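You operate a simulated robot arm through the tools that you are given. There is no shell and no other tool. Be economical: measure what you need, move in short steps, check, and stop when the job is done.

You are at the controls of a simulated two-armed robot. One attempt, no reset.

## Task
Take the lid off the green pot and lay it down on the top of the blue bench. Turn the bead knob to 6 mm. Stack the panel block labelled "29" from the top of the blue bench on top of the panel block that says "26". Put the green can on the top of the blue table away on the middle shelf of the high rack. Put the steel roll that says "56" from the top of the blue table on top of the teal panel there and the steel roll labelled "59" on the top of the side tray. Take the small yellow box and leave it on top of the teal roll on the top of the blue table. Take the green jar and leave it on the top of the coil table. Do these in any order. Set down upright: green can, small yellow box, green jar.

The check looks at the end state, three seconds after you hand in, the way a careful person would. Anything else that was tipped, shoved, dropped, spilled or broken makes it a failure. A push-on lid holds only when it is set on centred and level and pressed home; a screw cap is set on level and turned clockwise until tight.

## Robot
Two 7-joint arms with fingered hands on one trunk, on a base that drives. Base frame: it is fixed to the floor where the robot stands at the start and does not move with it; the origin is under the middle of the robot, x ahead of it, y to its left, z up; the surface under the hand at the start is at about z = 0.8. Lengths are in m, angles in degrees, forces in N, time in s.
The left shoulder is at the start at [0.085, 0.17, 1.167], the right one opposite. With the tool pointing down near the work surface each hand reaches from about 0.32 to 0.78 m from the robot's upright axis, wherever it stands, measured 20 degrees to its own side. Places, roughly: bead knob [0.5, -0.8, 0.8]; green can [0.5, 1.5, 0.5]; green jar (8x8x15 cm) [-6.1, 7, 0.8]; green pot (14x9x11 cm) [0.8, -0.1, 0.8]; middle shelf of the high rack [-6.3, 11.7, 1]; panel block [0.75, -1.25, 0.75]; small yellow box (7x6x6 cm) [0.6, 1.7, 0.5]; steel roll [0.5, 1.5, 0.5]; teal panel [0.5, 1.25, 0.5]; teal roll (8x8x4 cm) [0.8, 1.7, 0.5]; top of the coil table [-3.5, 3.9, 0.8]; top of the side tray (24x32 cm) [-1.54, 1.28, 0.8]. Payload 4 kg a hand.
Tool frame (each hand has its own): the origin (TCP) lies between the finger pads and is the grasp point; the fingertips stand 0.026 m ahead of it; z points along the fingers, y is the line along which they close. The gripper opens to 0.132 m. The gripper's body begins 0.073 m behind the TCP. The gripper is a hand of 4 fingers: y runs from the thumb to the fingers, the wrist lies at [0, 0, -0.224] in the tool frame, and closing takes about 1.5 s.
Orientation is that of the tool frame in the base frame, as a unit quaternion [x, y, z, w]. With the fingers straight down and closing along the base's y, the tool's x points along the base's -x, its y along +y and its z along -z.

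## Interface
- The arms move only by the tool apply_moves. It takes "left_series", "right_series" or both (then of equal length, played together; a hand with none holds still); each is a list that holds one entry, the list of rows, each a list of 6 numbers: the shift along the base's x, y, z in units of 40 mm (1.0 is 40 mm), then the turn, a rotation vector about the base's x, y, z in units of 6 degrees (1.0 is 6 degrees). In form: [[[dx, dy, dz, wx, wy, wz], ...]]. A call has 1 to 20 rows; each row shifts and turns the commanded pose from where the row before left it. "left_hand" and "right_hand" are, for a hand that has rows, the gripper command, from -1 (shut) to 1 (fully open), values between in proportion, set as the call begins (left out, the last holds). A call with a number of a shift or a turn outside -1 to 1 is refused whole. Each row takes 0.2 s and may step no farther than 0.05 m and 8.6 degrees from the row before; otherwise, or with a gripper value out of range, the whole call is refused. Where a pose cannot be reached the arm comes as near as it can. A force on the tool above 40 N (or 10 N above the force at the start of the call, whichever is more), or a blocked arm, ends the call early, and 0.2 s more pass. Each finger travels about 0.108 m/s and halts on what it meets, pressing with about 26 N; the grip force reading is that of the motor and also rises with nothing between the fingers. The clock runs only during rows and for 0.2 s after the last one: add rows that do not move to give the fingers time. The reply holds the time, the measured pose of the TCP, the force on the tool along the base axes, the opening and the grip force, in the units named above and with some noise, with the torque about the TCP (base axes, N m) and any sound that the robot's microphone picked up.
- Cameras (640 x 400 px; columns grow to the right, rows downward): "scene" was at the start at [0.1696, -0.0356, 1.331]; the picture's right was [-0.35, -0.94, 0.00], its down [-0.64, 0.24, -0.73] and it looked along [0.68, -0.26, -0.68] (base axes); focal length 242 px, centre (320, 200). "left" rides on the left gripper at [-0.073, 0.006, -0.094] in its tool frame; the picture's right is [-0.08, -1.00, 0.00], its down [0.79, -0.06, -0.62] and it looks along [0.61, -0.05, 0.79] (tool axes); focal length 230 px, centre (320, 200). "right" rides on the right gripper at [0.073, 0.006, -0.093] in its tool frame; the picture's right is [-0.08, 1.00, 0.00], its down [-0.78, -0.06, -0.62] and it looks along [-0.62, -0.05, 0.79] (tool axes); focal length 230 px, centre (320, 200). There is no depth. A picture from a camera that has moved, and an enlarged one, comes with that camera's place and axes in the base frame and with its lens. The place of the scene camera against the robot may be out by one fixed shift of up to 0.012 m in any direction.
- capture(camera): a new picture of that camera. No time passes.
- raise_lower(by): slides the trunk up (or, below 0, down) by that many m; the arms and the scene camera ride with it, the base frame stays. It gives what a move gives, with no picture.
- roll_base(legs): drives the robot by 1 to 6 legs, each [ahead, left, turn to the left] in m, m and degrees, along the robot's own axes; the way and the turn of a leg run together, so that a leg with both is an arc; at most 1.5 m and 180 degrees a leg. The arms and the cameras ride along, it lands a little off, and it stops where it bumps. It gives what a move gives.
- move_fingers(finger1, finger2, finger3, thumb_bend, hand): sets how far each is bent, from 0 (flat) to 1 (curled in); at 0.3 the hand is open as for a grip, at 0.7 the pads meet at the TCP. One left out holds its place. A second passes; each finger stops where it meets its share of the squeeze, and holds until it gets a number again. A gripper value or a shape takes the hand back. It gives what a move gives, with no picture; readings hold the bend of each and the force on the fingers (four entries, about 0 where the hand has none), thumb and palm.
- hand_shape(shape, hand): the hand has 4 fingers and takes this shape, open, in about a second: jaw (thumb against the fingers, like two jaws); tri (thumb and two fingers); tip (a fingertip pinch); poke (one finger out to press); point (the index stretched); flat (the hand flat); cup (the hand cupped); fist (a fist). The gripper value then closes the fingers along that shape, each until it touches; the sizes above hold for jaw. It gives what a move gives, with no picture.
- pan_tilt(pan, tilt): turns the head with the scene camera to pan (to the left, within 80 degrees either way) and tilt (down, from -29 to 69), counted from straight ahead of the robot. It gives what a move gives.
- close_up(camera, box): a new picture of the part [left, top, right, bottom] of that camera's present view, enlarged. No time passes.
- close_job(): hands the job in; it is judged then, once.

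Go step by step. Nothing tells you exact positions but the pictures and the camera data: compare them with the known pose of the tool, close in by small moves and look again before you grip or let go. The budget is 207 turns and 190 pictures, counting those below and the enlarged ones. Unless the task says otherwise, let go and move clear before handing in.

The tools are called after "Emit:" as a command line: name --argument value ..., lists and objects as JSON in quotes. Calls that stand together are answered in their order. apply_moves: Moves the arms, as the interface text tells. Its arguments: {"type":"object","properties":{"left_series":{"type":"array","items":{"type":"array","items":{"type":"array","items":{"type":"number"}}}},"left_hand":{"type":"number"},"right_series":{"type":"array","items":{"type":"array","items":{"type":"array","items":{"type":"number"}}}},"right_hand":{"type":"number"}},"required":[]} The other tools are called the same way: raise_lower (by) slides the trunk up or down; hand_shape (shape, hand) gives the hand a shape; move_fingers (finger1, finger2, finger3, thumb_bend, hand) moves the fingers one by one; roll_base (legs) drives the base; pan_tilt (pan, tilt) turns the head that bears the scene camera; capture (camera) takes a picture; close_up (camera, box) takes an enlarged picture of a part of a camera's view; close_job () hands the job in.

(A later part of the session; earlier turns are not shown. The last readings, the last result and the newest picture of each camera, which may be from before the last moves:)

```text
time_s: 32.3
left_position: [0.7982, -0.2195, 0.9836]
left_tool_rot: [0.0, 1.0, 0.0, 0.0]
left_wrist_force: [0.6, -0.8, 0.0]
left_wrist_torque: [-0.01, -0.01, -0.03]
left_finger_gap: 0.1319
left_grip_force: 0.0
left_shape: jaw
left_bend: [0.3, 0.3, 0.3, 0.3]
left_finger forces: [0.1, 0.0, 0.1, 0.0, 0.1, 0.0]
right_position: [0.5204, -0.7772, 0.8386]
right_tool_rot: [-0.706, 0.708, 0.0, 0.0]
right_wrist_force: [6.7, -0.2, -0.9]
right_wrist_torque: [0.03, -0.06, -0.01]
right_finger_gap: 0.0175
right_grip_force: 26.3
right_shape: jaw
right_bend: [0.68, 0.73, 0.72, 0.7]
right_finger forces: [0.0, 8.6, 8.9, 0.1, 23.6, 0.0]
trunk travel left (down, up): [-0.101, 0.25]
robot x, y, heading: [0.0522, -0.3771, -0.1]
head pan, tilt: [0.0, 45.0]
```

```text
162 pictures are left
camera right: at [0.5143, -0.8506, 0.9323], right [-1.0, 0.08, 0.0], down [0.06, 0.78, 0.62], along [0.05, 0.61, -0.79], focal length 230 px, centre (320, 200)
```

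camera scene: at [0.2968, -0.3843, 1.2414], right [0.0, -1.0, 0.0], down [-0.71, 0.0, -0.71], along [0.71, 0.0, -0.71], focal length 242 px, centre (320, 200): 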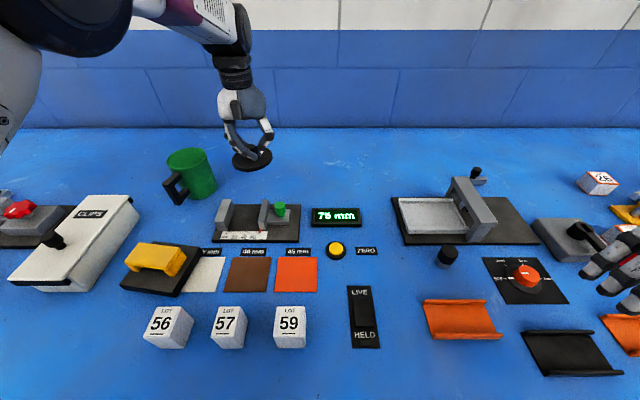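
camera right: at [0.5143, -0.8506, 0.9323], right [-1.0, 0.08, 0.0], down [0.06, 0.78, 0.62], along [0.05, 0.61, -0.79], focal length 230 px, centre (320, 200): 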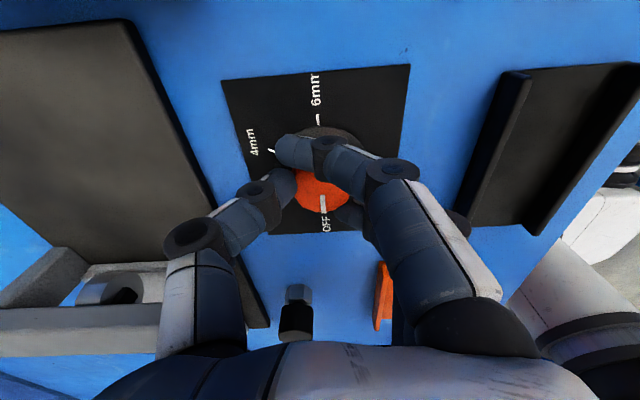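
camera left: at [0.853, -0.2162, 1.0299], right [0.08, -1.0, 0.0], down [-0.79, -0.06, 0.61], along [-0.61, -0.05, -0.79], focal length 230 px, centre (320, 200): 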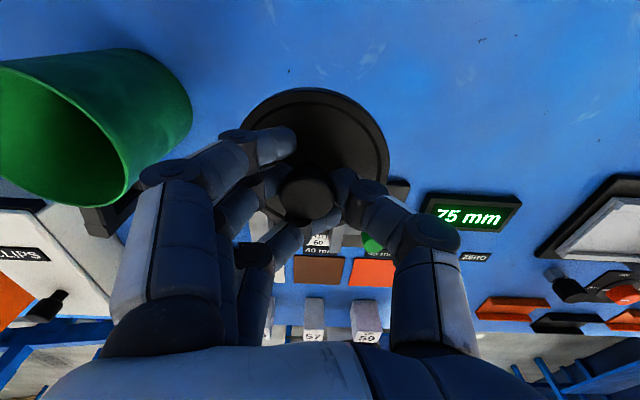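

Knob gripped. I'll turn clockwise 90° and check.

Emit:
apply_moves --right_series '[[[0, 0, 0, 0, 0, -1], [0, 0, 0, 0, 0, -1], [0, 0, 0, 0, 0, -1], [0, 0, 0, 0, 0, -1], [0, 0, 0, 0, 0, -1], [0, 0, 0, 0, 0, -1], [0, 0, 0, 0, 0, -1], [0, 0, 0, 0, 0, -1], [0, 0, 0, 0, 0, -1], [0, 0, 0, 0, 0, -1], [0, 0, 0, 0, 0, -1], [0, 0, 0, 0, 0, -1], [0, 0, 0, 0, 0, -1], [0, 0, 0, 0, 0, -1], [0, 0, 0, 0, 0, -1], [0, 0, 0, 0, 0, 0]]]'

Emit:
capture --camera "right"

```text
time_s: 35.7
left_position: [0.7957, -0.2203, 0.986]
left_tool_rot: [0.001, 1.0, 0.0, 0.0]
left_wrist_force: [0.5, -0.9, 0.2]
left_wrist_torque: [-0.01, 0.0, -0.01]
left_finger_gap: 0.1322
left_grip_force: 0.1
left_shape: jaw
left_bend: [0.3, 0.3, 0.3, 0.3]
left_finger forces: [0.0, 0.0, 0.2, 0.1, 0.0, 0.0]
right_position: [0.5157, -0.7754, 0.838]
right_tool_rot: [0.002, 1.0, 0.0, 0.0]
right_wrist_force: [-27.3, -0.6, 1.4]
right_wrist_torque: [0.12, 0.48, 0.09]
right_finger_gap: 0.0172
right_grip_force: 26.4
right_shape: jaw
right_bend: [0.68, 0.73, 0.72, 0.7]
right_finger forces: [0.0, 14.5, 7.1, 0.1, 23.0, 0.0]
trunk travel left (down, up): [-0.101, 0.25]
robot x, y, heading: [0.0473, -0.3815, -0.0]
head pan, tilt: [0.0, 45.0]
```

```text
161 pictures are left
camera right: at [0.4437, -0.7702, 0.9318], right [0.08, 1.0, 0.0], down [0.78, -0.06, 0.62], along [0.61, -0.05, -0.79], focal length 230 px, centre (320, 200)
```

right: 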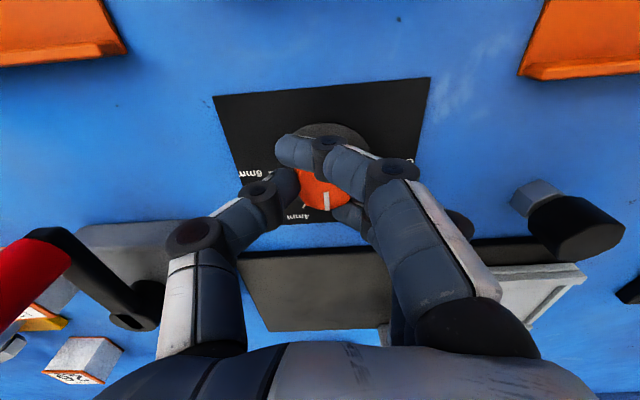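

Emit:
apply_moves --right_series '[[[-0.1, 0.1, 0, 0, 0, 0], [0, 0.007, 0, 0, 0, -1], [0, 0.007, 0, 0, 0, -1], [0, 0.007, 0, 0, 0, -1], [0, 0.007, 0, 0, 0, -1], [0, 0.007, 0, 0, 0, -1], [0.01, 0.007, 0, 0, 0, -1], [0.01, 0.007, 0, 0, 0, -1], [0.01, 0.007, 0, 0, 0, -1], [0.01, 0.007, 0, 0, 0, -1], [0.01, 0.007, 0, 0, 0, -1], [0.01, 0.007, 0, 0, 0, -1], [0.01, 0.007, 0, 0, 0, -1], [0.01, 0.007, 0, 0, 0, -1], [0.01, 0.007, 0, 0, 0, -1], [0.01, 0, 0, 0, 0, -1], [0, 0, 0, 0, 0, 0]]]'

Emit:
capture --camera "right"

Emit:
close_up --camera "scene" --box '[440, 140, 640, 340]'

```text
time_s: 39.3
left_position: [0.7966, -0.2211, 0.9856]
left_tool_rot: [0.001, 1.0, 0.001, 0.002]
left_wrist_force: [-0.5, -0.6, -0.1]
left_wrist_torque: [0.01, 0.04, -0.01]
left_finger_gap: 0.1321
left_grip_force: 0.0
left_shape: jaw
left_bend: [0.3, 0.3, 0.3, 0.3]
left_finger forces: [0.0, 0.0, 0.1, 0.1, 0.1, 0.0]
right_position: [0.5168, -0.7697, 0.8381]
right_tool_rot: [0.708, 0.706, 0.0, 0.001]
right_wrist_force: [-6.2, -21.4, 11.8]
right_wrist_torque: [-0.68, -0.02, -0.08]
right_finger_gap: 0.0174
right_grip_force: 26.0
right_shape: jaw
right_bend: [0.68, 0.73, 0.72, 0.7]
right_finger forces: [0.0, 11.0, 32.1, 0.0, 26.8, 0.1]
trunk travel left (down, up): [-0.101, 0.25]
robot x, y, heading: [0.0457, -0.3751, -0.1]
head pan, tilt: [0.0, 45.0]
```

```text
160 pictures are left
camera right: at [0.5238, -0.6965, 0.9317], right [1.0, -0.08, 0.0], down [-0.06, -0.78, 0.62], along [-0.05, -0.62, -0.79], focal length 230 px, centre (320, 200)
```

right: 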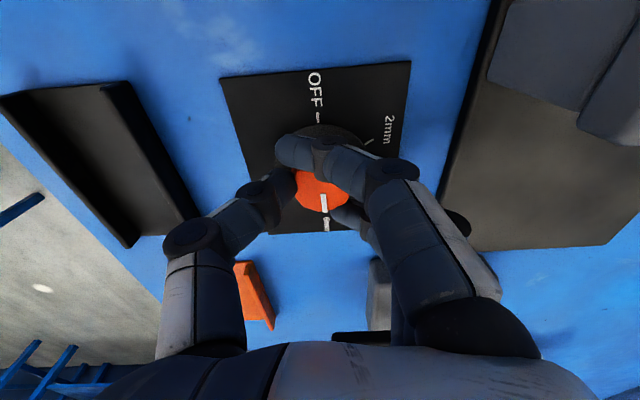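

```text
2.00 times, centred on (540, 240) of scene
camera zoom: at [0.2969, -0.3858, 1.2412], right [0.0, -1.0, 0.0], down [-0.71, 0.0, -0.71], along [0.71, 0.0, -0.71], focal length 485 px, centre (-120, 120)
```

zoom: 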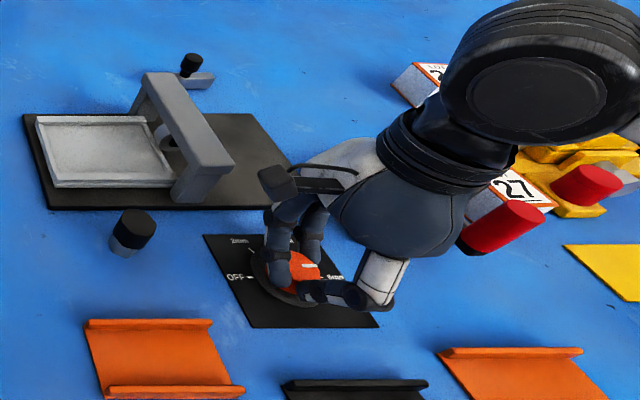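

Knob points to 6 mm. I'll relieve the side force, open slightly and lift clear.

Emit:
apply_moves --right_series '[[[0, -0.08, 0, 0, 0, 0], [0, -0.07, 0, 0, 0, 0], [0, 0, 0, 0, 0, 0]]]'

Emit:
apply_moves --right_series '[[[0, 0, 0, 0, 0, 0], [0, 0, 0, 0, 0, 0], [0, 0, 0, 0, 0, 0], [0, 0, 0, 0, 0, 0], [0, 0, 0.5, 0, 0, 0], [0, 0, 0.8, 0, 0, 0], [0, 0, 0.8, 0, 0, 0], [0, 0, 0.8, 0, 0, 0], [0, 0, 0.8, 0, 0, 0]]]' --right_hand 0

Emit:
capture --camera "right"

```text
time_s: 40.1
left_position: [0.7967, -0.219, 0.9831]
left_tool_rot: [0.0, 1.0, -0.001, 0.0]
left_wrist_force: [-0.8, -0.3, 0.5]
left_wrist_torque: [-0.01, -0.02, 0.03]
left_finger_gap: 0.132
left_grip_force: 0.1
left_shape: jaw
left_bend: [0.3, 0.3, 0.3, 0.3]
left_finger forces: [0.1, 0.0, 0.0, 0.0, 0.0, 0.0]
right_position: [0.5177, -0.7704, 0.8382]
right_tool_rot: [0.707, 0.707, 0.001, -0.001]
right_wrist_force: [-9.0, 18.9, 0.7]
right_wrist_torque: [0.36, 0.13, -0.03]
right_finger_gap: 0.0175
right_grip_force: 25.9
right_shape: jaw
right_bend: [0.68, 0.73, 0.72, 0.7]
right_finger forces: [0.1, 12.0, 7.1, 0.0, 27.2, 0.0]
trunk travel left (down, up): [-0.101, 0.25]
robot x, y, heading: [0.0461, -0.3748, -0.1]
head pan, tilt: [0.0, 45.0]
```

```text
time_s: 42.1
left_position: [0.7982, -0.2198, 0.9846]
left_tool_rot: [0.001, 1.0, 0.001, 0.0]
left_wrist_force: [-0.5, -0.2, 0.7]
left_wrist_torque: [0.02, 0.01, 0.01]
left_finger_gap: 0.1319
left_grip_force: 0.0
left_shape: jaw
left_bend: [0.3, 0.3, 0.3, 0.3]
left_finger forces: [0.1, 0.0, 0.1, 0.0, 0.1, 0.0]
right_position: [0.5173, -0.7713, 0.9841]
right_tool_rot: [0.708, 0.707, 0.001, 0.001]
right_wrist_force: [1.0, 0.0, -0.3]
right_wrist_torque: [0.01, -0.02, 0.01]
right_finger_gap: 0.0654
right_grip_force: 0.1
right_shape: jaw
right_bend: [0.73, 0.73, 0.73, 0.7]
right_finger forces: [0.0, 0.0, 0.0, 0.0, 0.1, 0.0]
trunk travel left (down, up): [-0.101, 0.25]
robot x, y, heading: [0.0473, -0.3755, -0.2]
head pan, tilt: [0.0, 45.0]
```

```text
158 pictures are left
camera right: at [0.5237, -0.699, 1.0784], right [1.0, -0.08, 0.0], down [-0.06, -0.78, 0.62], along [-0.05, -0.61, -0.79], focal length 230 px, centre (320, 200)
```

right: 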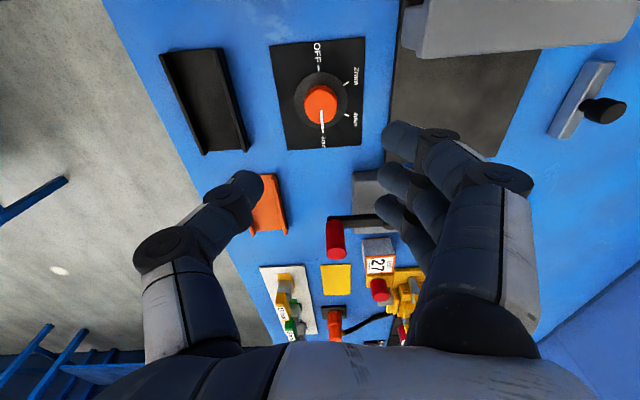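

Emit:
close_up --camera "right" --box '[260, 30, 380, 160]'

Emit:
apply_moves --left_series '[[[-0.4, 0.2, 0.5, 0, 0, 0], [-1, 0.4, 0.2, 0, 0, 0], [-1, 0.4, 0.2, 0, 0, 0], [-1, 0.4, 0.2, 0, 0, 0], [-1, 0.4, 0.2, 0, 0, 0], [-1, 0.4, 0.2, 0, 0, 0], [-1, 0.4, 0.2, 0, 0, 0], [0, 0, 0, 0, 0, 0], [0, 0, 0, 0, 0, 0], [0, 0, 0, 0, 0, 0], [0, 0, 0, 0, 0, 0], [0, 0, 0, 0, 0, 0], [0, 0, 0, 0, 0, 0], [0, 0, 0, 0, 0, 0], [0, 0, 0, 0, 0, 0]]]' --right_series '[[[0, 0, 0.3, 0, 0, 1], [0, 0, 0.3, 0, 0, 1], [0, 0, 0.3, 0, 0, 1], [0, 0, 0.3, 0, 0, 1], [0, 0, 0.3, 0, 0, 1], [0, 0, 0.3, 0, 0, 1], [0, 0, 0.3, 0, 0, 1], [0, 0, 0, 0, 0, 1], [0, 0, 0, 0, 0, 1], [0, 0, 0, 0, 0, 1], [0, 0, 0, 0, 0, 1], [0, 0, 0, 0, 0, 1], [0, 0, 0, 0, 0, 1], [0, 0, 0, 0, 0, 1], [0, 0, 0, 0, 0, 1]]]'

Emit:
raise_lower --by 0.08

Emit:
pan_tilt --pan -50 --tilt 35

Emit:
capture --camera "scene"

```text
3.08 times, centred on (320, 95) of right
camera zoom: at [0.5237, -0.699, 1.0784], right [1.0, -0.08, 0.0], down [-0.06, -0.78, 0.62], along [-0.05, -0.61, -0.79], focal length 708 px, centre (320, 523)
```

zoom: 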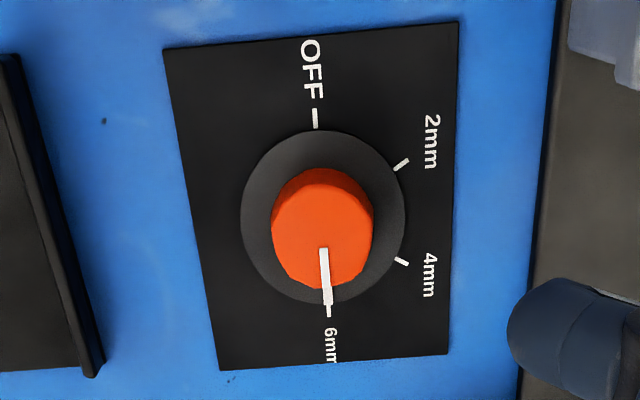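

```text
time_s: 45.3
left_position: [0.6124, -0.0634, 1.0219]
left_tool_rot: [-0.018, 0.999, -0.03, -0.001]
left_wrist_force: [0.5, -0.2, 0.1]
left_wrist_torque: [0.04, 0.0, 0.01]
left_finger_gap: 0.1321
left_grip_force: 0.0
left_shape: jaw
left_bend: [0.3, 0.3, 0.3, 0.3]
left_finger forces: [0.1, 0.1, 0.0, 0.1, 0.1, 0.0]
left hand out of reach, approached as far as the arm can: row 5, 6, 7
right_position: [0.5186, -0.7724, 1.0694]
right_tool_rot: [0.0, 1.0, 0.0, 0.0]
right_wrist_force: [0.3, 0.1, 0.5]
right_wrist_torque: [-0.03, -0.01, 0.02]
right_finger_gap: 0.0654
right_grip_force: 0.0
right_shape: jaw
right_bend: [0.73, 0.73, 0.73, 0.7]
right_finger forces: [0.1, 0.0, 0.1, 0.0, 0.0, 0.1]
trunk travel left (down, up): [-0.101, 0.25]
robot x, y, heading: [0.0489, -0.3744, 0.1]
head pan, tilt: [0.0, 45.0]
```

```text
time_s: 46.5
left_position: [0.6126, -0.0771, 1.107]
left_tool_rot: [0.001, 1.0, 0.0, -0.002]
left_wrist_force: [0.6, 0.3, 1.1]
left_wrist_torque: [-0.03, -0.02, 0.01]
left_finger_gap: 0.1319
left_grip_force: 0.0
left_shape: jaw
left_bend: [0.3, 0.3, 0.3, 0.3]
left_finger forces: [0.0, 0.0, 0.1, 0.0, 0.1, 0.0]
right_position: [0.5198, -0.7741, 1.1486]
right_tool_rot: [0.001, 1.0, 0.0, -0.002]
right_wrist_force: [-0.5, 0.3, 0.3]
right_wrist_torque: [-0.01, 0.01, 0.01]
right_finger_gap: 0.0654
right_grip_force: 0.1
right_shape: jaw
right_bend: [0.73, 0.73, 0.73, 0.7]
right_finger forces: [0.0, 0.0, 0.0, 0.0, 0.0, 0.0]
trunk travel left (down, up): [-0.181, 0.17]
robot x, y, heading: [0.0469, -0.375, -0.2]
head pan, tilt: [0.0, 45.0]
```

```text
time_s: 47.7
left_position: [0.6119, -0.0767, 1.1076]
left_tool_rot: [0.001, 1.0, 0.0, 0.0]
left_wrist_force: [-0.3, 0.4, 0.1]
left_wrist_torque: [0.01, -0.02, 0.0]
left_finger_gap: 0.1321
left_grip_force: 0.1
left_shape: jaw
left_bend: [0.3, 0.3, 0.3, 0.3]
left_finger forces: [0.0, 0.0, 0.0, 0.0, 0.1, 0.1]
right_position: [0.5193, -0.7733, 1.1496]
right_tool_rot: [0.001, 1.0, 0.0, -0.001]
right_wrist_force: [-0.1, 0.2, -0.1]
right_wrist_torque: [0.01, 0.02, -0.02]
right_finger_gap: 0.0654
right_grip_force: 0.1
right_shape: jaw
right_bend: [0.73, 0.73, 0.73, 0.7]
right_finger forces: [0.1, 0.0, 0.0, 0.0, 0.0, 0.1]
trunk travel left (down, up): [-0.181, 0.17]
robot x, y, heading: [0.0497, -0.3781, -0.1]
head pan, tilt: [-50.0, 35.0]
```

```text
156 pictures are left
camera scene: at [0.1966, -0.4516, 1.343], right [-0.77, -0.64, 0.0], down [-0.37, 0.44, -0.82], along [0.53, -0.63, -0.57], focal length 242 px, centre (320, 200)
```

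scene: 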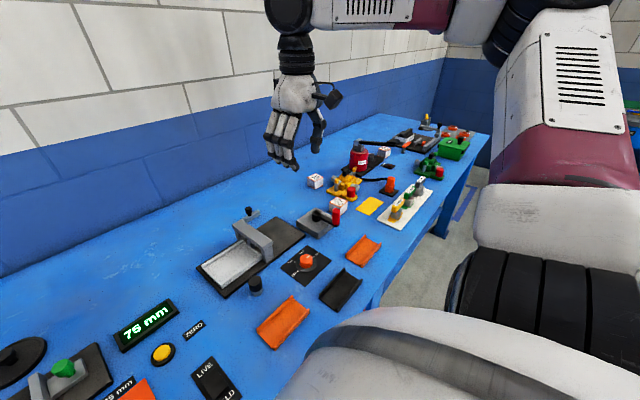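

Knob is on 6 mm. The blocks lie further right; I'll drive right 0.6 m.

Emit:
roll_base --legs '[[0, -0.6, 0]]'

Emit:
pan_tilt --pan -12 --tilt 42

Emit:
capture --camera "scene"

```text
time_s: 53.2
left_position: [0.6112, -0.6639, 1.1077]
left_tool_rot: [0.007, 1.0, 0.0, 0.0]
left_wrist_force: [-0.4, 0.5, 0.1]
left_wrist_torque: [0.01, 0.03, -0.01]
left_finger_gap: 0.1319
left_grip_force: 0.0
left_shape: jaw
left_bend: [0.3, 0.3, 0.3, 0.3]
left_finger forces: [0.0, 0.0, 0.0, 0.1, 0.0, 0.1]
right_position: [0.5098, -1.3578, 1.1493]
right_tool_rot: [0.007, 1.0, 0.0, 0.0]
right_wrist_force: [0.5, 0.1, 0.3]
right_wrist_torque: [-0.01, -0.01, 0.01]
right_finger_gap: 0.0656
right_grip_force: 0.0
right_shape: jaw
right_bend: [0.73, 0.73, 0.73, 0.7]
right_finger forces: [0.0, 0.0, 0.0, 0.0, 0.0, 0.1]
trunk travel left (down, up): [-0.181, 0.17]
robot x, y, heading: [0.0419, -0.9567, -0.9]
head pan, tilt: [-50.0, 35.0]
```

```text
time_s: 54.3
left_position: [0.6119, -0.6639, 1.1074]
left_tool_rot: [0.007, 1.0, 0.0, 0.0]
left_wrist_force: [0.2, -0.3, 0.4]
left_wrist_torque: [0.01, 0.0, 0.0]
left_finger_gap: 0.1318
left_grip_force: 0.1
left_shape: jaw
left_bend: [0.3, 0.3, 0.3, 0.3]
left_finger forces: [0.0, 0.1, 0.1, 0.0, 0.0, 0.0]
right_position: [0.5105, -1.3583, 1.1498]
right_tool_rot: [0.007, 1.0, 0.0, 0.0]
right_wrist_force: [0.4, -1.3, 0.3]
right_wrist_torque: [0.02, 0.01, -0.02]
right_finger_gap: 0.0658
right_grip_force: 0.0
right_shape: jaw
right_bend: [0.73, 0.73, 0.73, 0.7]
right_finger forces: [0.0, 0.0, 0.1, 0.1, 0.1, 0.0]
trunk travel left (down, up): [-0.181, 0.17]
robot x, y, heading: [0.0418, -0.954, -0.8]
head pan, tilt: [-12.0, 42.0]
```

```text
155 pictures are left
camera scene: at [0.217, -0.9836, 1.3326], right [-0.22, -0.97, 0.0], down [-0.65, 0.15, -0.74], along [0.72, -0.17, -0.67], focal length 242 px, centre (320, 200)
```

scene: 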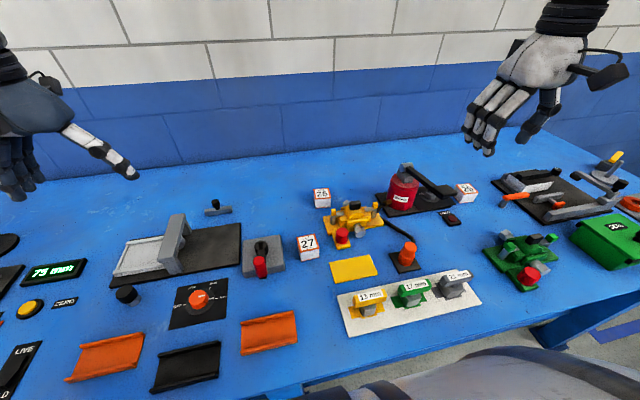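

Emit:
close_up --camera "scene" --box '[290, 150, 490, 290]'

Emit:
close_up --camera "scene" --box '[380, 150, 500, 230]'

```text
2.86 times, centred on (390, 220) of scene
camera zoom: at [0.217, -0.9836, 1.3326], right [-0.22, -0.97, 0.0], down [-0.65, 0.15, -0.74], along [0.72, -0.17, -0.67], focal length 693 px, centre (120, 143)
```

zoom: 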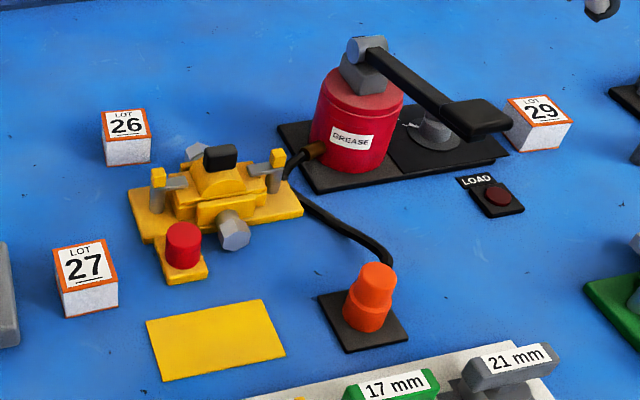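

```text
5.00 times, centred on (440, 190) of scene
camera zoom: at [0.217, -0.9836, 1.3326], right [-0.22, -0.97, 0.0], down [-0.65, 0.15, -0.74], along [0.72, -0.17, -0.67], focal length 1213 px, centre (-280, 250)
```

zoom: 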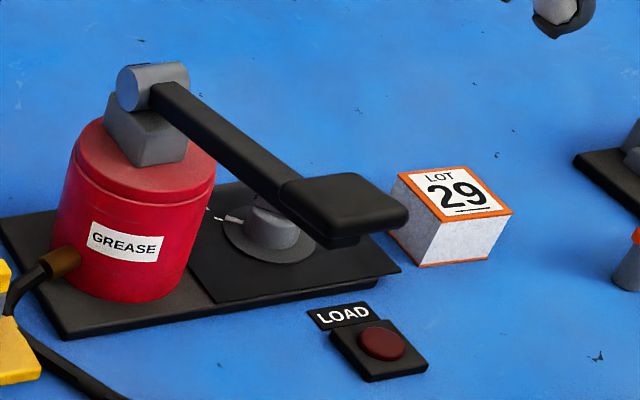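

Block 29 is near [0.70, -1.577], block 26 near [0.78, -1.124]; both axis-aligned, ~46 mm. I'll drive right 0.4 m and turn the right hand so it closes along x, clear of the press lever.

Emit:
roll_base --legs '[[0, -0.4, 1]]'

Emit:
apply_moves --right_series '[[[0.8, 0.6, 0, 0, 0, 1], [0.8, 0.6, 0, 0, 0, 1], [0.8, 0.6, 0, 0, 0, 1], [0.8, 0.6, 0, 0, 0, 1], [0.6, 0.6, 0, 0, 0, 1], [0.6, 0.6, 0, 0, 0, 1], [0, 0.4, 0, 0, 0, 1], [0, 0.4, 0, 0, 0, 1], [0, 0, 0, 0, 0, 1], [0, 0, 0, 0, 0, 1], [0, 0, 0, 0, 0, 1], [0, 0, 0, 0, 0, 1], [0, 0, 0, 0, 0, 1], [0, 0, 0, 0, 0, 1], [0, 0, 0, 0, 0, 1], [0, 0, 0, 0, 0, 0]]]' --right_hand 0.4

Emit:
capture --camera "right"

Emit:
capture --camera "scene"

```text
time_s: 58.4
left_position: [0.6052, -1.0638, 1.1087]
left_tool_rot: [0.002, 1.0, 0.0, 0.0]
left_wrist_force: [0.3, 0.7, 0.1]
left_wrist_torque: [-0.02, -0.01, 0.0]
left_finger_gap: 0.1319
left_grip_force: 0.0
left_shape: jaw
left_bend: [0.3, 0.3, 0.3, 0.3]
left_finger forces: [0.0, 0.0, 0.1, 0.1, 0.1, 0.0]
right_position: [0.5089, -1.7585, 1.149]
right_tool_rot: [0.001, 1.0, 0.0, 0.0]
right_wrist_force: [-0.6, 0.8, 0.2]
right_wrist_torque: [0.0, 0.03, -0.01]
right_finger_gap: 0.0655
right_grip_force: 0.1
right_shape: jaw
right_bend: [0.73, 0.73, 0.73, 0.7]
right_finger forces: [0.1, 0.1, 0.0, 0.1, 0.0, 0.0]
trunk travel left (down, up): [-0.181, 0.17]
robot x, y, heading: [0.0373, -1.3614, 0.1]
head pan, tilt: [-12.0, 42.0]
```

```text
time_s: 61.8
left_position: [0.605, -1.0635, 1.1086]
left_tool_rot: [0.001, 1.0, 0.0, 0.0]
left_wrist_force: [-0.1, 0.9, 0.4]
left_wrist_torque: [0.01, 0.01, -0.02]
left_finger_gap: 0.132
left_grip_force: 0.1
left_shape: jaw
left_bend: [0.3, 0.3, 0.3, 0.3]
left_finger forces: [0.1, 0.1, 0.0, 0.0, 0.0, 0.0]
right_position: [0.6863, -1.5827, 1.1515]
right_tool_rot: [-0.707, 0.707, 0.0, -0.001]
right_wrist_force: [0.2, -0.3, 0.7]
right_wrist_torque: [-0.04, -0.01, 0.0]
right_finger_gap: 0.0919
right_grip_force: 0.0
right_shape: jaw
right_bend: [0.68, 0.68, 0.68, 0.64]
right_finger forces: [0.0, 0.0, 0.1, 0.0, 0.0, 0.1]
trunk travel left (down, up): [-0.181, 0.17]
robot x, y, heading: [0.0386, -1.3622, -0.1]
head pan, tilt: [-12.0, 42.0]
```

```text
152 pictures are left
camera right: at [0.6808, -1.6561, 1.2442], right [-1.0, 0.08, 0.0], down [0.06, 0.78, 0.62], along [0.05, 0.62, -0.79], focal length 230 px, centre (320, 200)
```

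right: 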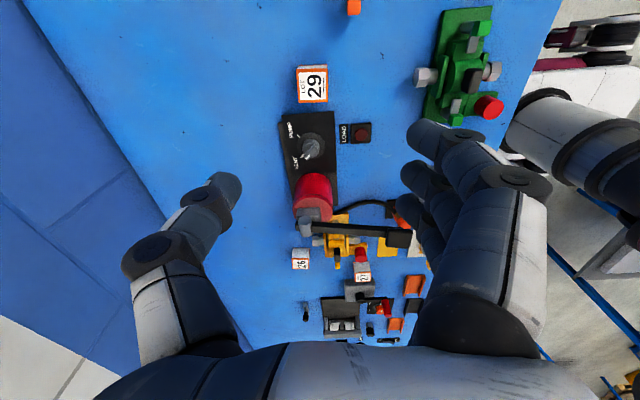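

```text
151 pictures are left
camera scene: at [0.2137, -1.3868, 1.3326], right [-0.21, -0.98, 0.0], down [-0.65, 0.14, -0.74], along [0.73, -0.16, -0.67], focal length 242 px, centre (320, 200)
```

scene: 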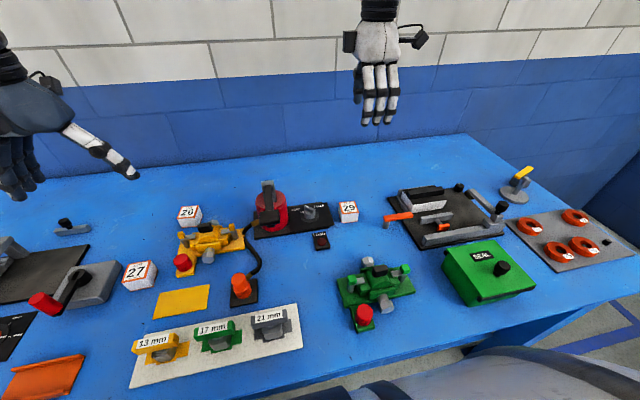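

Emit:
apply_moves --right_series '[[[0.35, 0.2, -1, 0, 0, 0], [0, 0, -1, 0, 0, 0], [0, 0, -1, 0, 0, 0], [0, 0, -1, 0, 0, 0], [0, 0, -1, 0, 0, 0], [0, 0, -1, 0, 0, 0], [0, 0, 0, 0, 0, 0]]]'

Emit:
capture --camera "right"

Emit:
close_up --camera "scene" --box '[260, 100, 420, 240]'

```text
time_s: 63.4
left_position: [0.6037, -1.0634, 1.1078]
left_tool_rot: [0.002, 1.0, 0.0, 0.001]
left_wrist_force: [-0.1, -0.1, -0.6]
left_wrist_torque: [0.01, -0.02, 0.01]
left_finger_gap: 0.1321
left_grip_force: 0.1
left_shape: jaw
left_bend: [0.3, 0.3, 0.3, 0.3]
left_finger forces: [0.0, 0.1, 0.0, 0.0, 0.0, 0.0]
right_position: [0.7005, -1.5759, 0.9076]
right_tool_rot: [-0.706, 0.708, 0.0, 0.0]
right_wrist_force: [-0.1, 0.0, -0.1]
right_wrist_torque: [0.01, 0.01, 0.0]
right_finger_gap: 0.092
right_grip_force: 0.1
right_shape: jaw
right_bend: [0.68, 0.68, 0.68, 0.64]
right_finger forces: [0.0, 0.0, 0.0, 0.0, 0.1, 0.0]
trunk travel left (down, up): [-0.181, 0.17]
robot x, y, heading: [0.0411, -1.3658, -0.2]
head pan, tilt: [-12.0, 42.0]
```

```text
150 pictures are left
camera right: at [0.6942, -1.6496, 1.0022], right [-1.0, 0.08, 0.0], down [0.06, 0.78, 0.62], along [0.05, 0.61, -0.79], focal length 230 px, centre (320, 200)
```

right: 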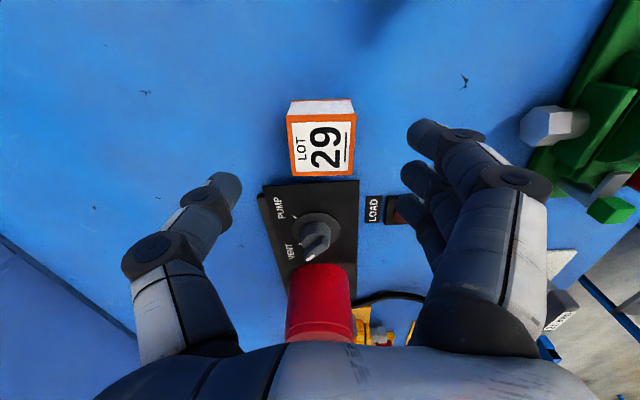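

```text
2.86 times, centred on (340, 170) of scene
camera zoom: at [0.2132, -1.3868, 1.3327], right [-0.21, -0.98, 0.0], down [-0.65, 0.14, -0.74], along [0.73, -0.16, -0.67], focal length 693 px, centre (263, 286)
```

zoom: 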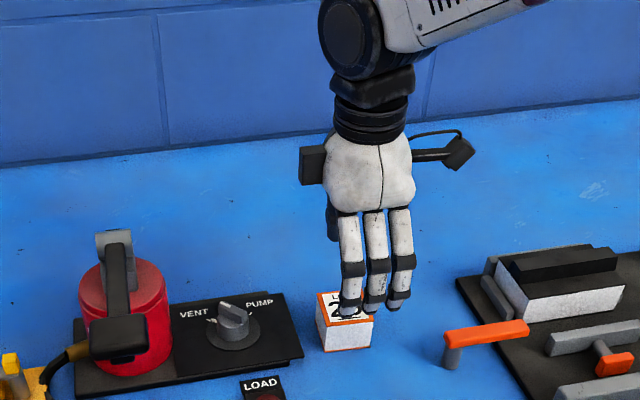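

Emit:
apply_moves --right_series '[[[0, 0, -0.7, 0, 0, 0], [0, 0, -0.7, 0, 0, 0], [0, 0, -0.38, 0, 0, 0], [0, 0, 0, 0, 0, 0]]]'

Emit:
apply_moves --right_series '[[[0, 0, 0, 0, 0, 0], [0, 0, 0, 0, 0, 0], [0, 0, 0, 0, 0, 0], [0, 0, 0, 0, 0, 0], [0, 0, 0, 0, 0, 0], [0, 0, 0, 0, 0, 0]]]' --right_hand -1

Emit:
capture --camera "right"

Emit:
close_up --camera "scene" --box '[260, 100, 420, 240]'

```text
time_s: 64.4
left_position: [0.6036, -1.0636, 1.1081]
left_tool_rot: [0.002, 1.0, 0.0, 0.0]
left_wrist_force: [-0.9, 1.1, 0.4]
left_wrist_torque: [0.02, -0.02, 0.02]
left_finger_gap: 0.1318
left_grip_force: 0.1
left_shape: jaw
left_bend: [0.3, 0.3, 0.3, 0.3]
left_finger forces: [0.0, 0.0, 0.1, 0.1, 0.1, 0.0]
right_position: [0.7001, -1.5772, 0.8385]
right_tool_rot: [-0.706, 0.708, 0.0, 0.0]
right_wrist_force: [0.0, -0.5, 0.2]
right_wrist_torque: [0.01, 0.04, -0.03]
right_finger_gap: 0.0919
right_grip_force: 0.1
right_shape: jaw
right_bend: [0.68, 0.68, 0.68, 0.64]
right_finger forces: [0.0, 0.0, 0.1, 0.0, 0.0, 0.0]
trunk travel left (down, up): [-0.181, 0.17]
robot x, y, heading: [0.0396, -1.3627, -0.3]
head pan, tilt: [-12.0, 42.0]
```

```text
time_s: 65.8
left_position: [0.6038, -1.0638, 1.1081]
left_tool_rot: [0.001, 1.0, 0.0, -0.001]
left_wrist_force: [-0.1, -0.4, 0.9]
left_wrist_torque: [0.01, -0.04, -0.01]
left_finger_gap: 0.1319
left_grip_force: 0.1
left_shape: jaw
left_bend: [0.3, 0.3, 0.3, 0.3]
left_finger forces: [0.1, 0.1, 0.0, 0.0, 0.1, 0.0]
right_position: [0.7005, -1.5758, 0.839]
right_tool_rot: [-0.706, 0.708, 0.0, 0.0]
right_wrist_force: [0.3, 0.4, 1.1]
right_wrist_torque: [0.01, 0.0, 0.01]
right_finger_gap: 0.0435
right_grip_force: 25.4
right_shape: jaw
right_bend: [0.74, 0.73, 0.73, 0.7]
right_finger forces: [7.3, 8.0, 7.9, 0.0, 23.5, 0.0]
trunk travel left (down, up): [-0.181, 0.17]
robot x, y, heading: [0.0402, -1.3629, -0.3]
head pan, tilt: [-12.0, 42.0]
```

```text
148 pictures are left
camera right: at [0.695, -1.6497, 0.9319], right [-1.0, 0.08, 0.0], down [0.06, 0.78, 0.62], along [0.05, 0.62, -0.79], focal length 230 px, centre (320, 200)
```

right: 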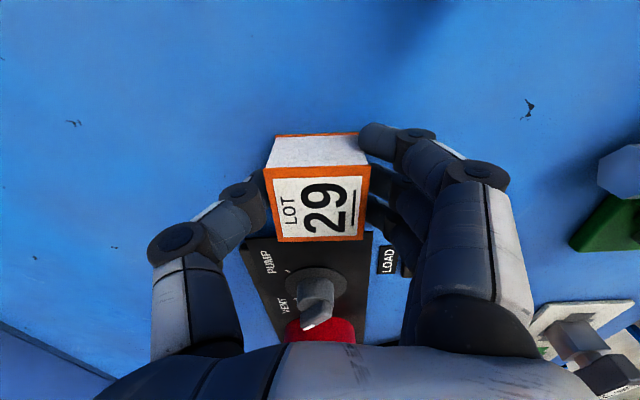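

```text
2.86 times, centred on (340, 170) of scene
camera zoom: at [0.2138, -1.3869, 1.3325], right [-0.21, -0.98, 0.0], down [-0.65, 0.14, -0.74], along [0.73, -0.16, -0.67], focal length 693 px, centre (263, 286)
```

zoom: 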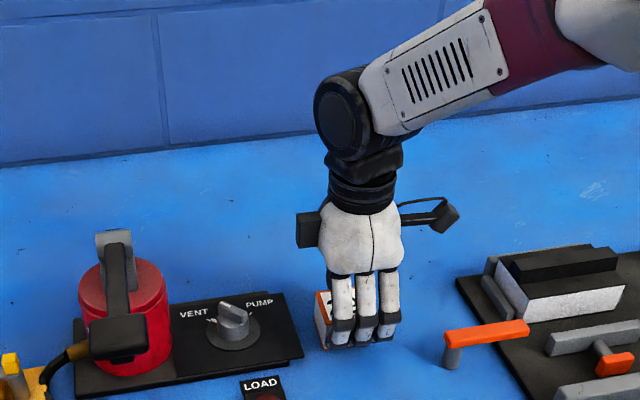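

Block 29 is held. Lift high, then drive left so that block 26 is straight ahead of the right shoulder.

Emit:
apply_moves --right_series '[[[0, 0, 0.5, 0, 0, 0], [0, 0, 1, 0, 0, 0], [0, 0, 1, 0, 0, 0], [0, 0, 1, 0, 0, 0], [0, 0, 1, 0, 0, 0], [0, 0, 1, 0, 0, 0], [-0.5, 0, 1, 0, 0, 0], [-0.5, 0, 1, 0, 0, 0], [-1, 0, 0, 0, 0, 0]]]'

Emit:
roll_base --legs '[[0.01, 0.42, 0]]'

Emit:
pan_tilt --pan -15 --tilt 42

Emit:
capture --camera "scene"

Emit:
capture --camera "right"

```text
time_s: 67.8
left_position: [0.6028, -1.0633, 1.1088]
left_tool_rot: [0.001, 1.0, 0.0, 0.001]
left_wrist_force: [-0.6, -0.3, 0.5]
left_wrist_torque: [0.0, -0.01, 0.03]
left_finger_gap: 0.1318
left_grip_force: 0.1
left_shape: jaw
left_bend: [0.3, 0.3, 0.3, 0.3]
left_finger forces: [0.0, 0.0, 0.0, 0.1, 0.0, 0.0]
right_position: [0.6196, -1.5742, 1.138]
right_tool_rot: [-0.706, 0.708, 0.001, 0.0]
right_wrist_force: [-0.5, -0.2, -0.9]
right_wrist_torque: [-0.01, -0.03, 0.0]
right_finger_gap: 0.0436
right_grip_force: 26.1
right_shape: jaw
right_bend: [0.74, 0.73, 0.73, 0.7]
right_finger forces: [7.4, 7.9, 8.0, 0.0, 23.5, 0.1]
trunk travel left (down, up): [-0.181, 0.17]
robot x, y, heading: [0.0412, -1.3628, -0.2]
head pan, tilt: [-12.0, 42.0]
```

```text
time_s: 72.1
left_position: [0.6159, -0.636, 1.1078]
left_tool_rot: [0.002, 1.0, 0.0, -0.001]
left_wrist_force: [-0.6, 0.3, 0.7]
left_wrist_torque: [0.0, 0.0, 0.0]
left_finger_gap: 0.1318
left_grip_force: 0.0
left_shape: jaw
left_bend: [0.3, 0.3, 0.3, 0.3]
left_finger forces: [0.0, 0.0, 0.1, 0.0, 0.0, 0.1]
right_position: [0.6315, -1.1469, 1.1358]
right_tool_rot: [-0.705, 0.709, 0.0, 0.0]
right_wrist_force: [0.0, -0.5, -0.2]
right_wrist_torque: [0.01, 0.04, 0.01]
right_finger_gap: 0.0436
right_grip_force: 26.4
right_shape: jaw
right_bend: [0.74, 0.73, 0.73, 0.7]
right_finger forces: [7.5, 8.0, 8.1, 0.0, 23.5, 0.0]
trunk travel left (down, up): [-0.181, 0.17]
robot x, y, heading: [0.052, -0.9377, -0.0]
head pan, tilt: [-12.0, 42.0]
```

```text
time_s: 72.7
left_position: [0.617, -0.6369, 1.1083]
left_tool_rot: [0.002, 1.0, -0.001, 0.0]
left_wrist_force: [1.0, 0.6, -0.6]
left_wrist_torque: [0.0, 0.02, 0.01]
left_finger_gap: 0.1321
left_grip_force: 0.0
left_shape: jaw
left_bend: [0.3, 0.3, 0.3, 0.3]
left_finger forces: [0.1, 0.0, 0.0, 0.0, 0.1, 0.0]
right_position: [0.6304, -1.1469, 1.1363]
right_tool_rot: [-0.706, 0.708, 0.0, -0.001]
right_wrist_force: [0.2, 0.7, -0.1]
right_wrist_torque: [0.02, -0.01, -0.01]
right_finger_gap: 0.0434
right_grip_force: 26.2
right_shape: jaw
right_bend: [0.74, 0.73, 0.73, 0.7]
right_finger forces: [7.4, 7.9, 8.0, 0.0, 23.5, 0.0]
trunk travel left (down, up): [-0.181, 0.17]
robot x, y, heading: [0.051, -0.9357, -0.3]
head pan, tilt: [-15.0, 42.0]
```

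```text
146 pictures are left
camera scene: at [0.2242, -0.9638, 1.3325], right [-0.26, -0.96, 0.0], down [-0.65, 0.18, -0.74], along [0.72, -0.19, -0.67], focal length 242 px, centre (320, 200)
```

scene: 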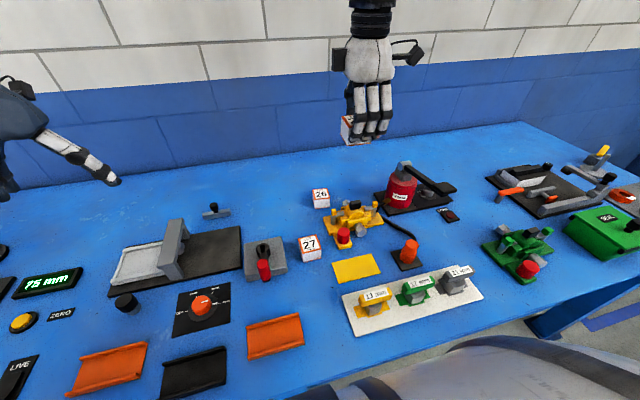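

```text
145 pictures are left
camera right: at [0.6257, -1.2205, 1.2301], right [-1.0, 0.08, 0.0], down [0.06, 0.78, 0.62], along [0.05, 0.62, -0.79], focal length 230 px, centre (320, 200)
```

right: 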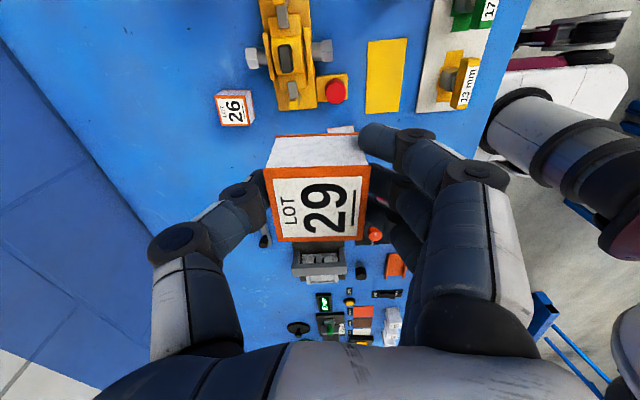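

Emit:
apply_moves --right_series '[[[0, 0, 0, 0, 0, -1], [0, 0, 0, 0, 0, -1], [0, 0, 0, 0, 0, -1], [0, 0, 0, 0, 0, -1], [0, 0, 0, 0, 0, -1], [0, 0, 0, 0, 0, -1], [0.4, 0.1, -0.3, 0, 0, -1], [0.4, 0.1, -0.3, 0, 0, -1], [0.4, 0.1, -0.4, 0, 0, -1], [0.4, 0.1, -0.4, 0, 0, -1], [0.4, 0.1, -0.4, 0, 0, -1], [0.4, 0.1, -0.4, 0, 0, -1], [0.4, 0.1, -0.4, 0, 0, -1], [0.4, 0.08, -0.4, 0, 0, -1], [0.46, 0, -0.4, 0, 0, -1], [0, 0, 0, 0, 0, 0]]]'

Emit:
capture --camera "right"

Emit:
close_up --camera "scene" --box '[250, 100, 410, 240]'

```text
time_s: 76.1
left_position: [0.6158, -0.6367, 1.1088]
left_tool_rot: [0.002, 1.0, 0.001, 0.001]
left_wrist_force: [0.6, 0.2, -0.6]
left_wrist_torque: [-0.01, 0.01, -0.02]
left_finger_gap: 0.1318
left_grip_force: 0.0
left_shape: jaw
left_bend: [0.3, 0.3, 0.3, 0.3]
left_finger forces: [0.0, 0.0, 0.1, 0.0, 0.1, 0.0]
right_position: [0.7766, -1.116, 1.0009]
right_tool_rot: [0.002, 1.0, 0.001, 0.001]
right_wrist_force: [-0.3, 0.2, -1.1]
right_wrist_torque: [-0.01, -0.03, -0.02]
right_finger_gap: 0.0435
right_grip_force: 26.0
right_shape: jaw
right_bend: [0.74, 0.73, 0.73, 0.7]
right_finger forces: [7.3, 8.0, 7.9, 0.0, 23.6, 0.1]
trunk travel left (down, up): [-0.181, 0.17]
robot x, y, heading: [0.0482, -0.937, -0.1]
head pan, tilt: [-15.0, 42.0]
```

```text
144 pictures are left
camera right: at [0.7031, -1.1103, 1.0939], right [0.08, 1.0, 0.0], down [0.78, -0.06, 0.62], along [0.62, -0.05, -0.79], focal length 230 px, centre (320, 200)
```

right: 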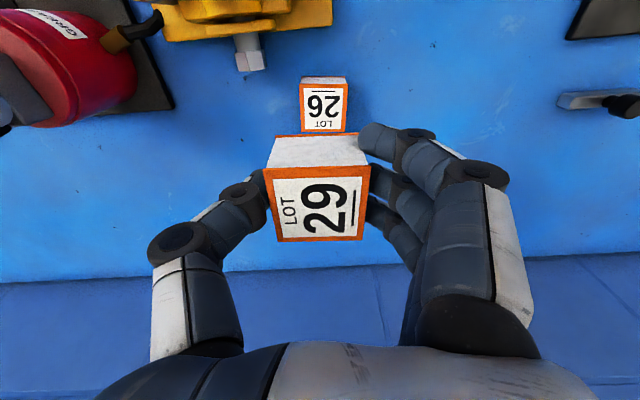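

```text
2.86 times, centred on (330, 170) of scene
camera zoom: at [0.2234, -0.9639, 1.3328], right [-0.26, -0.96, 0.0], down [-0.65, 0.18, -0.74], along [0.72, -0.2, -0.67], focal length 693 px, centre (291, 286)
```

zoom: 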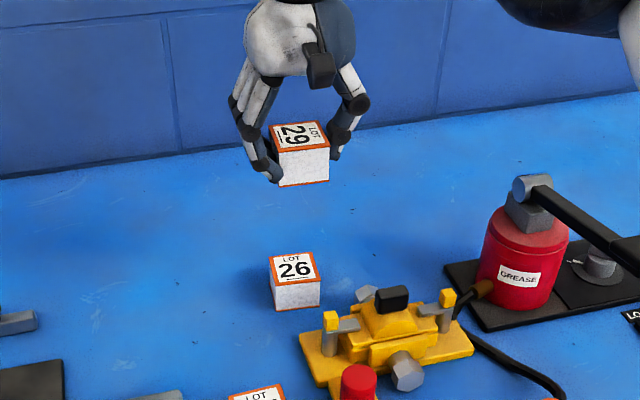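

Emit:
apply_moves --right_series '[[[0.05, 0.06, -0.8, 0, 0, 0], [0, 0, -0.8, 0, 0, 0], [0, 0, -0.8, 0, 0, 0], [0, 0, -0.2, 0, 0, 0], [0, 0, 0, 0, 0, 0]]]'

Emit:
capture --camera "right"

Emit:
close_up --camera "scene" --box '[270, 140, 370, 220]'

```text
time_s: 77.3
left_position: [0.6166, -0.6362, 1.1086]
left_tool_rot: [0.001, 1.0, 0.0, 0.001]
left_wrist_force: [0.7, -0.3, 1.0]
left_wrist_torque: [-0.01, 0.02, -0.05]
left_finger_gap: 0.1319
left_grip_force: 0.0
left_shape: jaw
left_bend: [0.3, 0.3, 0.3, 0.3]
left_finger forces: [0.0, 0.0, 0.0, 0.1, 0.1, 0.1]
right_position: [0.7795, -1.1148, 0.8972]
right_tool_rot: [0.001, 1.0, 0.0, 0.0]
right_wrist_force: [-0.3, 0.1, -0.4]
right_wrist_torque: [-0.03, 0.0, -0.02]
right_finger_gap: 0.0437
right_grip_force: 26.2
right_shape: jaw
right_bend: [0.74, 0.73, 0.73, 0.7]
right_finger forces: [7.4, 8.1, 7.9, 0.0, 23.2, 0.0]
trunk travel left (down, up): [-0.181, 0.17]
robot x, y, heading: [0.0488, -0.9355, -0.3]
head pan, tilt: [-15.0, 42.0]
```

```text
142 pictures are left
camera right: at [0.7067, -1.1084, 0.9905], right [0.08, 1.0, 0.0], down [0.78, -0.06, 0.62], along [0.62, -0.05, -0.79], focal length 230 px, centre (320, 200)
```

right: 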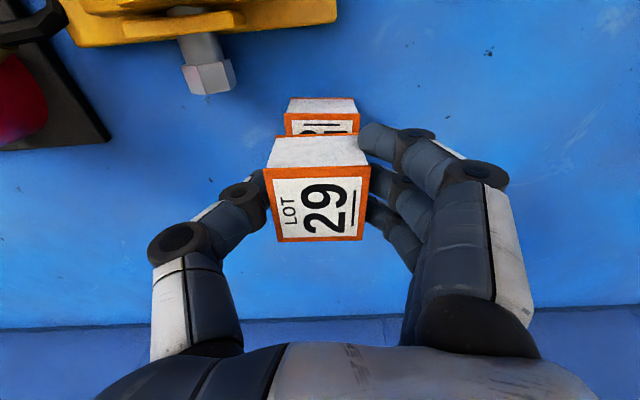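

```text
5.00 times, centred on (320, 180) of scene
camera zoom: at [0.2242, -0.9638, 1.3326], right [-0.26, -0.96, 0.0], down [-0.65, 0.18, -0.74], along [0.72, -0.2, -0.67], focal length 1213 px, centre (320, 300)
```

zoom: 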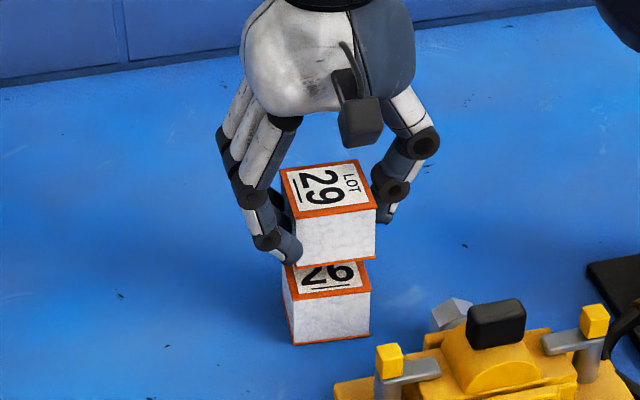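

Emit:
apply_moves --right_series '[[[-0.18, 0.06, -0.1, 0, 0, 0], [0, 0, 0, 0, 0, 0]]]'

Emit:
close_up --camera "scene" --box '[270, 140, 370, 220]'

Emit:
close_up --camera "right" --box '[240, 60, 400, 260]'

```text
time_s: 77.9
left_position: [0.6164, -0.6358, 1.1079]
left_tool_rot: [0.002, 1.0, 0.0, 0.0]
left_wrist_force: [0.4, -0.2, 0.1]
left_wrist_torque: [-0.04, -0.05, 0.03]
left_finger_gap: 0.1319
left_grip_force: 0.1
left_shape: jaw
left_bend: [0.3, 0.3, 0.3, 0.3]
left_finger forces: [0.1, 0.1, 0.0, 0.0, 0.0, 0.0]
right_position: [0.7732, -1.1112, 0.893]
right_tool_rot: [0.002, 1.0, 0.0, 0.001]
right_wrist_force: [0.7, 0.6, -1.1]
right_wrist_torque: [0.02, 0.0, -0.01]
right_finger_gap: 0.0435
right_grip_force: 25.9
right_shape: jaw
right_bend: [0.74, 0.73, 0.73, 0.7]
right_finger forces: [7.5, 8.2, 7.8, 0.0, 23.3, 0.1]
trunk travel left (down, up): [-0.181, 0.17]
robot x, y, heading: [0.0522, -0.9363, -0.5]
head pan, tilt: [-15.0, 42.0]
```

```text
5.00 times, centred on (320, 180) of scene
camera zoom: at [0.2244, -0.9638, 1.3325], right [-0.26, -0.96, 0.0], down [-0.65, 0.18, -0.74], along [0.72, -0.2, -0.67], focal length 1213 px, centre (320, 300)
```

zoom: 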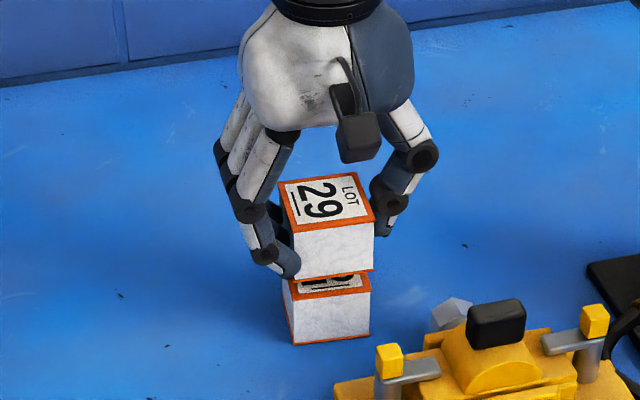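

```text
2.00 times, centred on (320, 160) of right
camera zoom: at [0.6998, -1.1054, 0.9864], right [0.08, 1.0, 0.0], down [0.78, -0.06, 0.62], along [0.61, -0.05, -0.79], focal length 460 px, centre (320, 280)
```

zoom: 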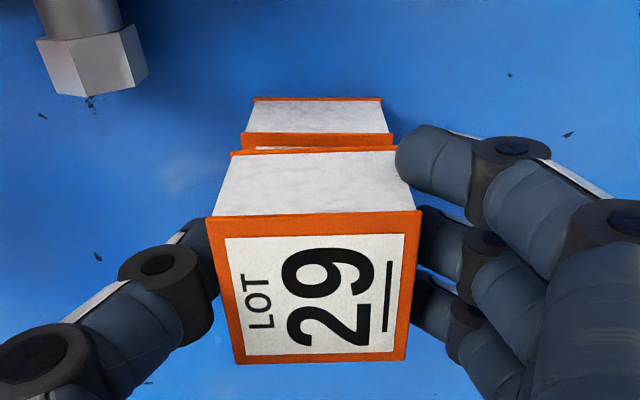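

Emit:
apply_moves --right_series '[[[-0.08, 0.04, -0.1, 0, 0, 0], [0, 0, -0.05, 0, 0, 0], [0, 0, 0, 0, 0, 0]]]'

Emit:
close_up --camera "scene" --box '[270, 140, 370, 220]'

```text
time_s: 78.7
left_position: [0.6167, -0.6361, 1.1077]
left_tool_rot: [0.002, 1.0, 0.0, -0.001]
left_wrist_force: [0.8, -0.1, 0.1]
left_wrist_torque: [-0.04, 0.0, 0.02]
left_finger_gap: 0.132
left_grip_force: 0.1
left_shape: jaw
left_bend: [0.3, 0.3, 0.3, 0.3]
left_finger forces: [0.1, 0.1, 0.0, 0.0, 0.0, 0.1]
right_position: [0.7686, -1.1105, 0.8871]
right_tool_rot: [0.002, 1.0, 0.0, 0.0]
right_wrist_force: [0.1, 0.5, -0.6]
right_wrist_torque: [0.03, 0.02, -0.03]
right_finger_gap: 0.0437
right_grip_force: 26.3
right_shape: jaw
right_bend: [0.74, 0.73, 0.73, 0.7]
right_finger forces: [7.5, 8.1, 7.9, 0.0, 23.3, 0.0]
trunk travel left (down, up): [-0.181, 0.17]
robot x, y, heading: [0.051, -0.9352, -0.3]
head pan, tilt: [-15.0, 42.0]
```

```text
5.00 times, centred on (320, 180) of scene
camera zoom: at [0.2241, -0.9638, 1.3326], right [-0.26, -0.96, 0.0], down [-0.65, 0.18, -0.74], along [0.72, -0.2, -0.67], focal length 1213 px, centre (320, 300)
```

zoom: 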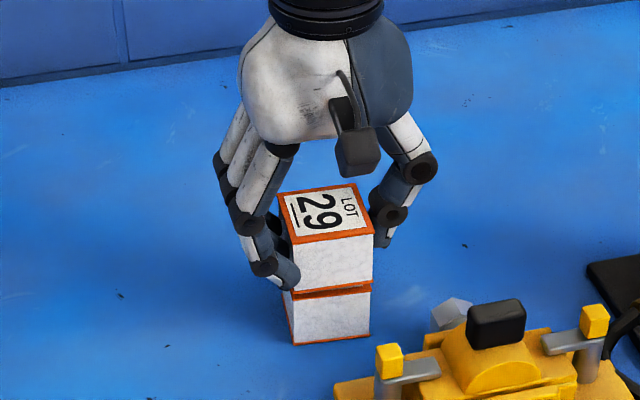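

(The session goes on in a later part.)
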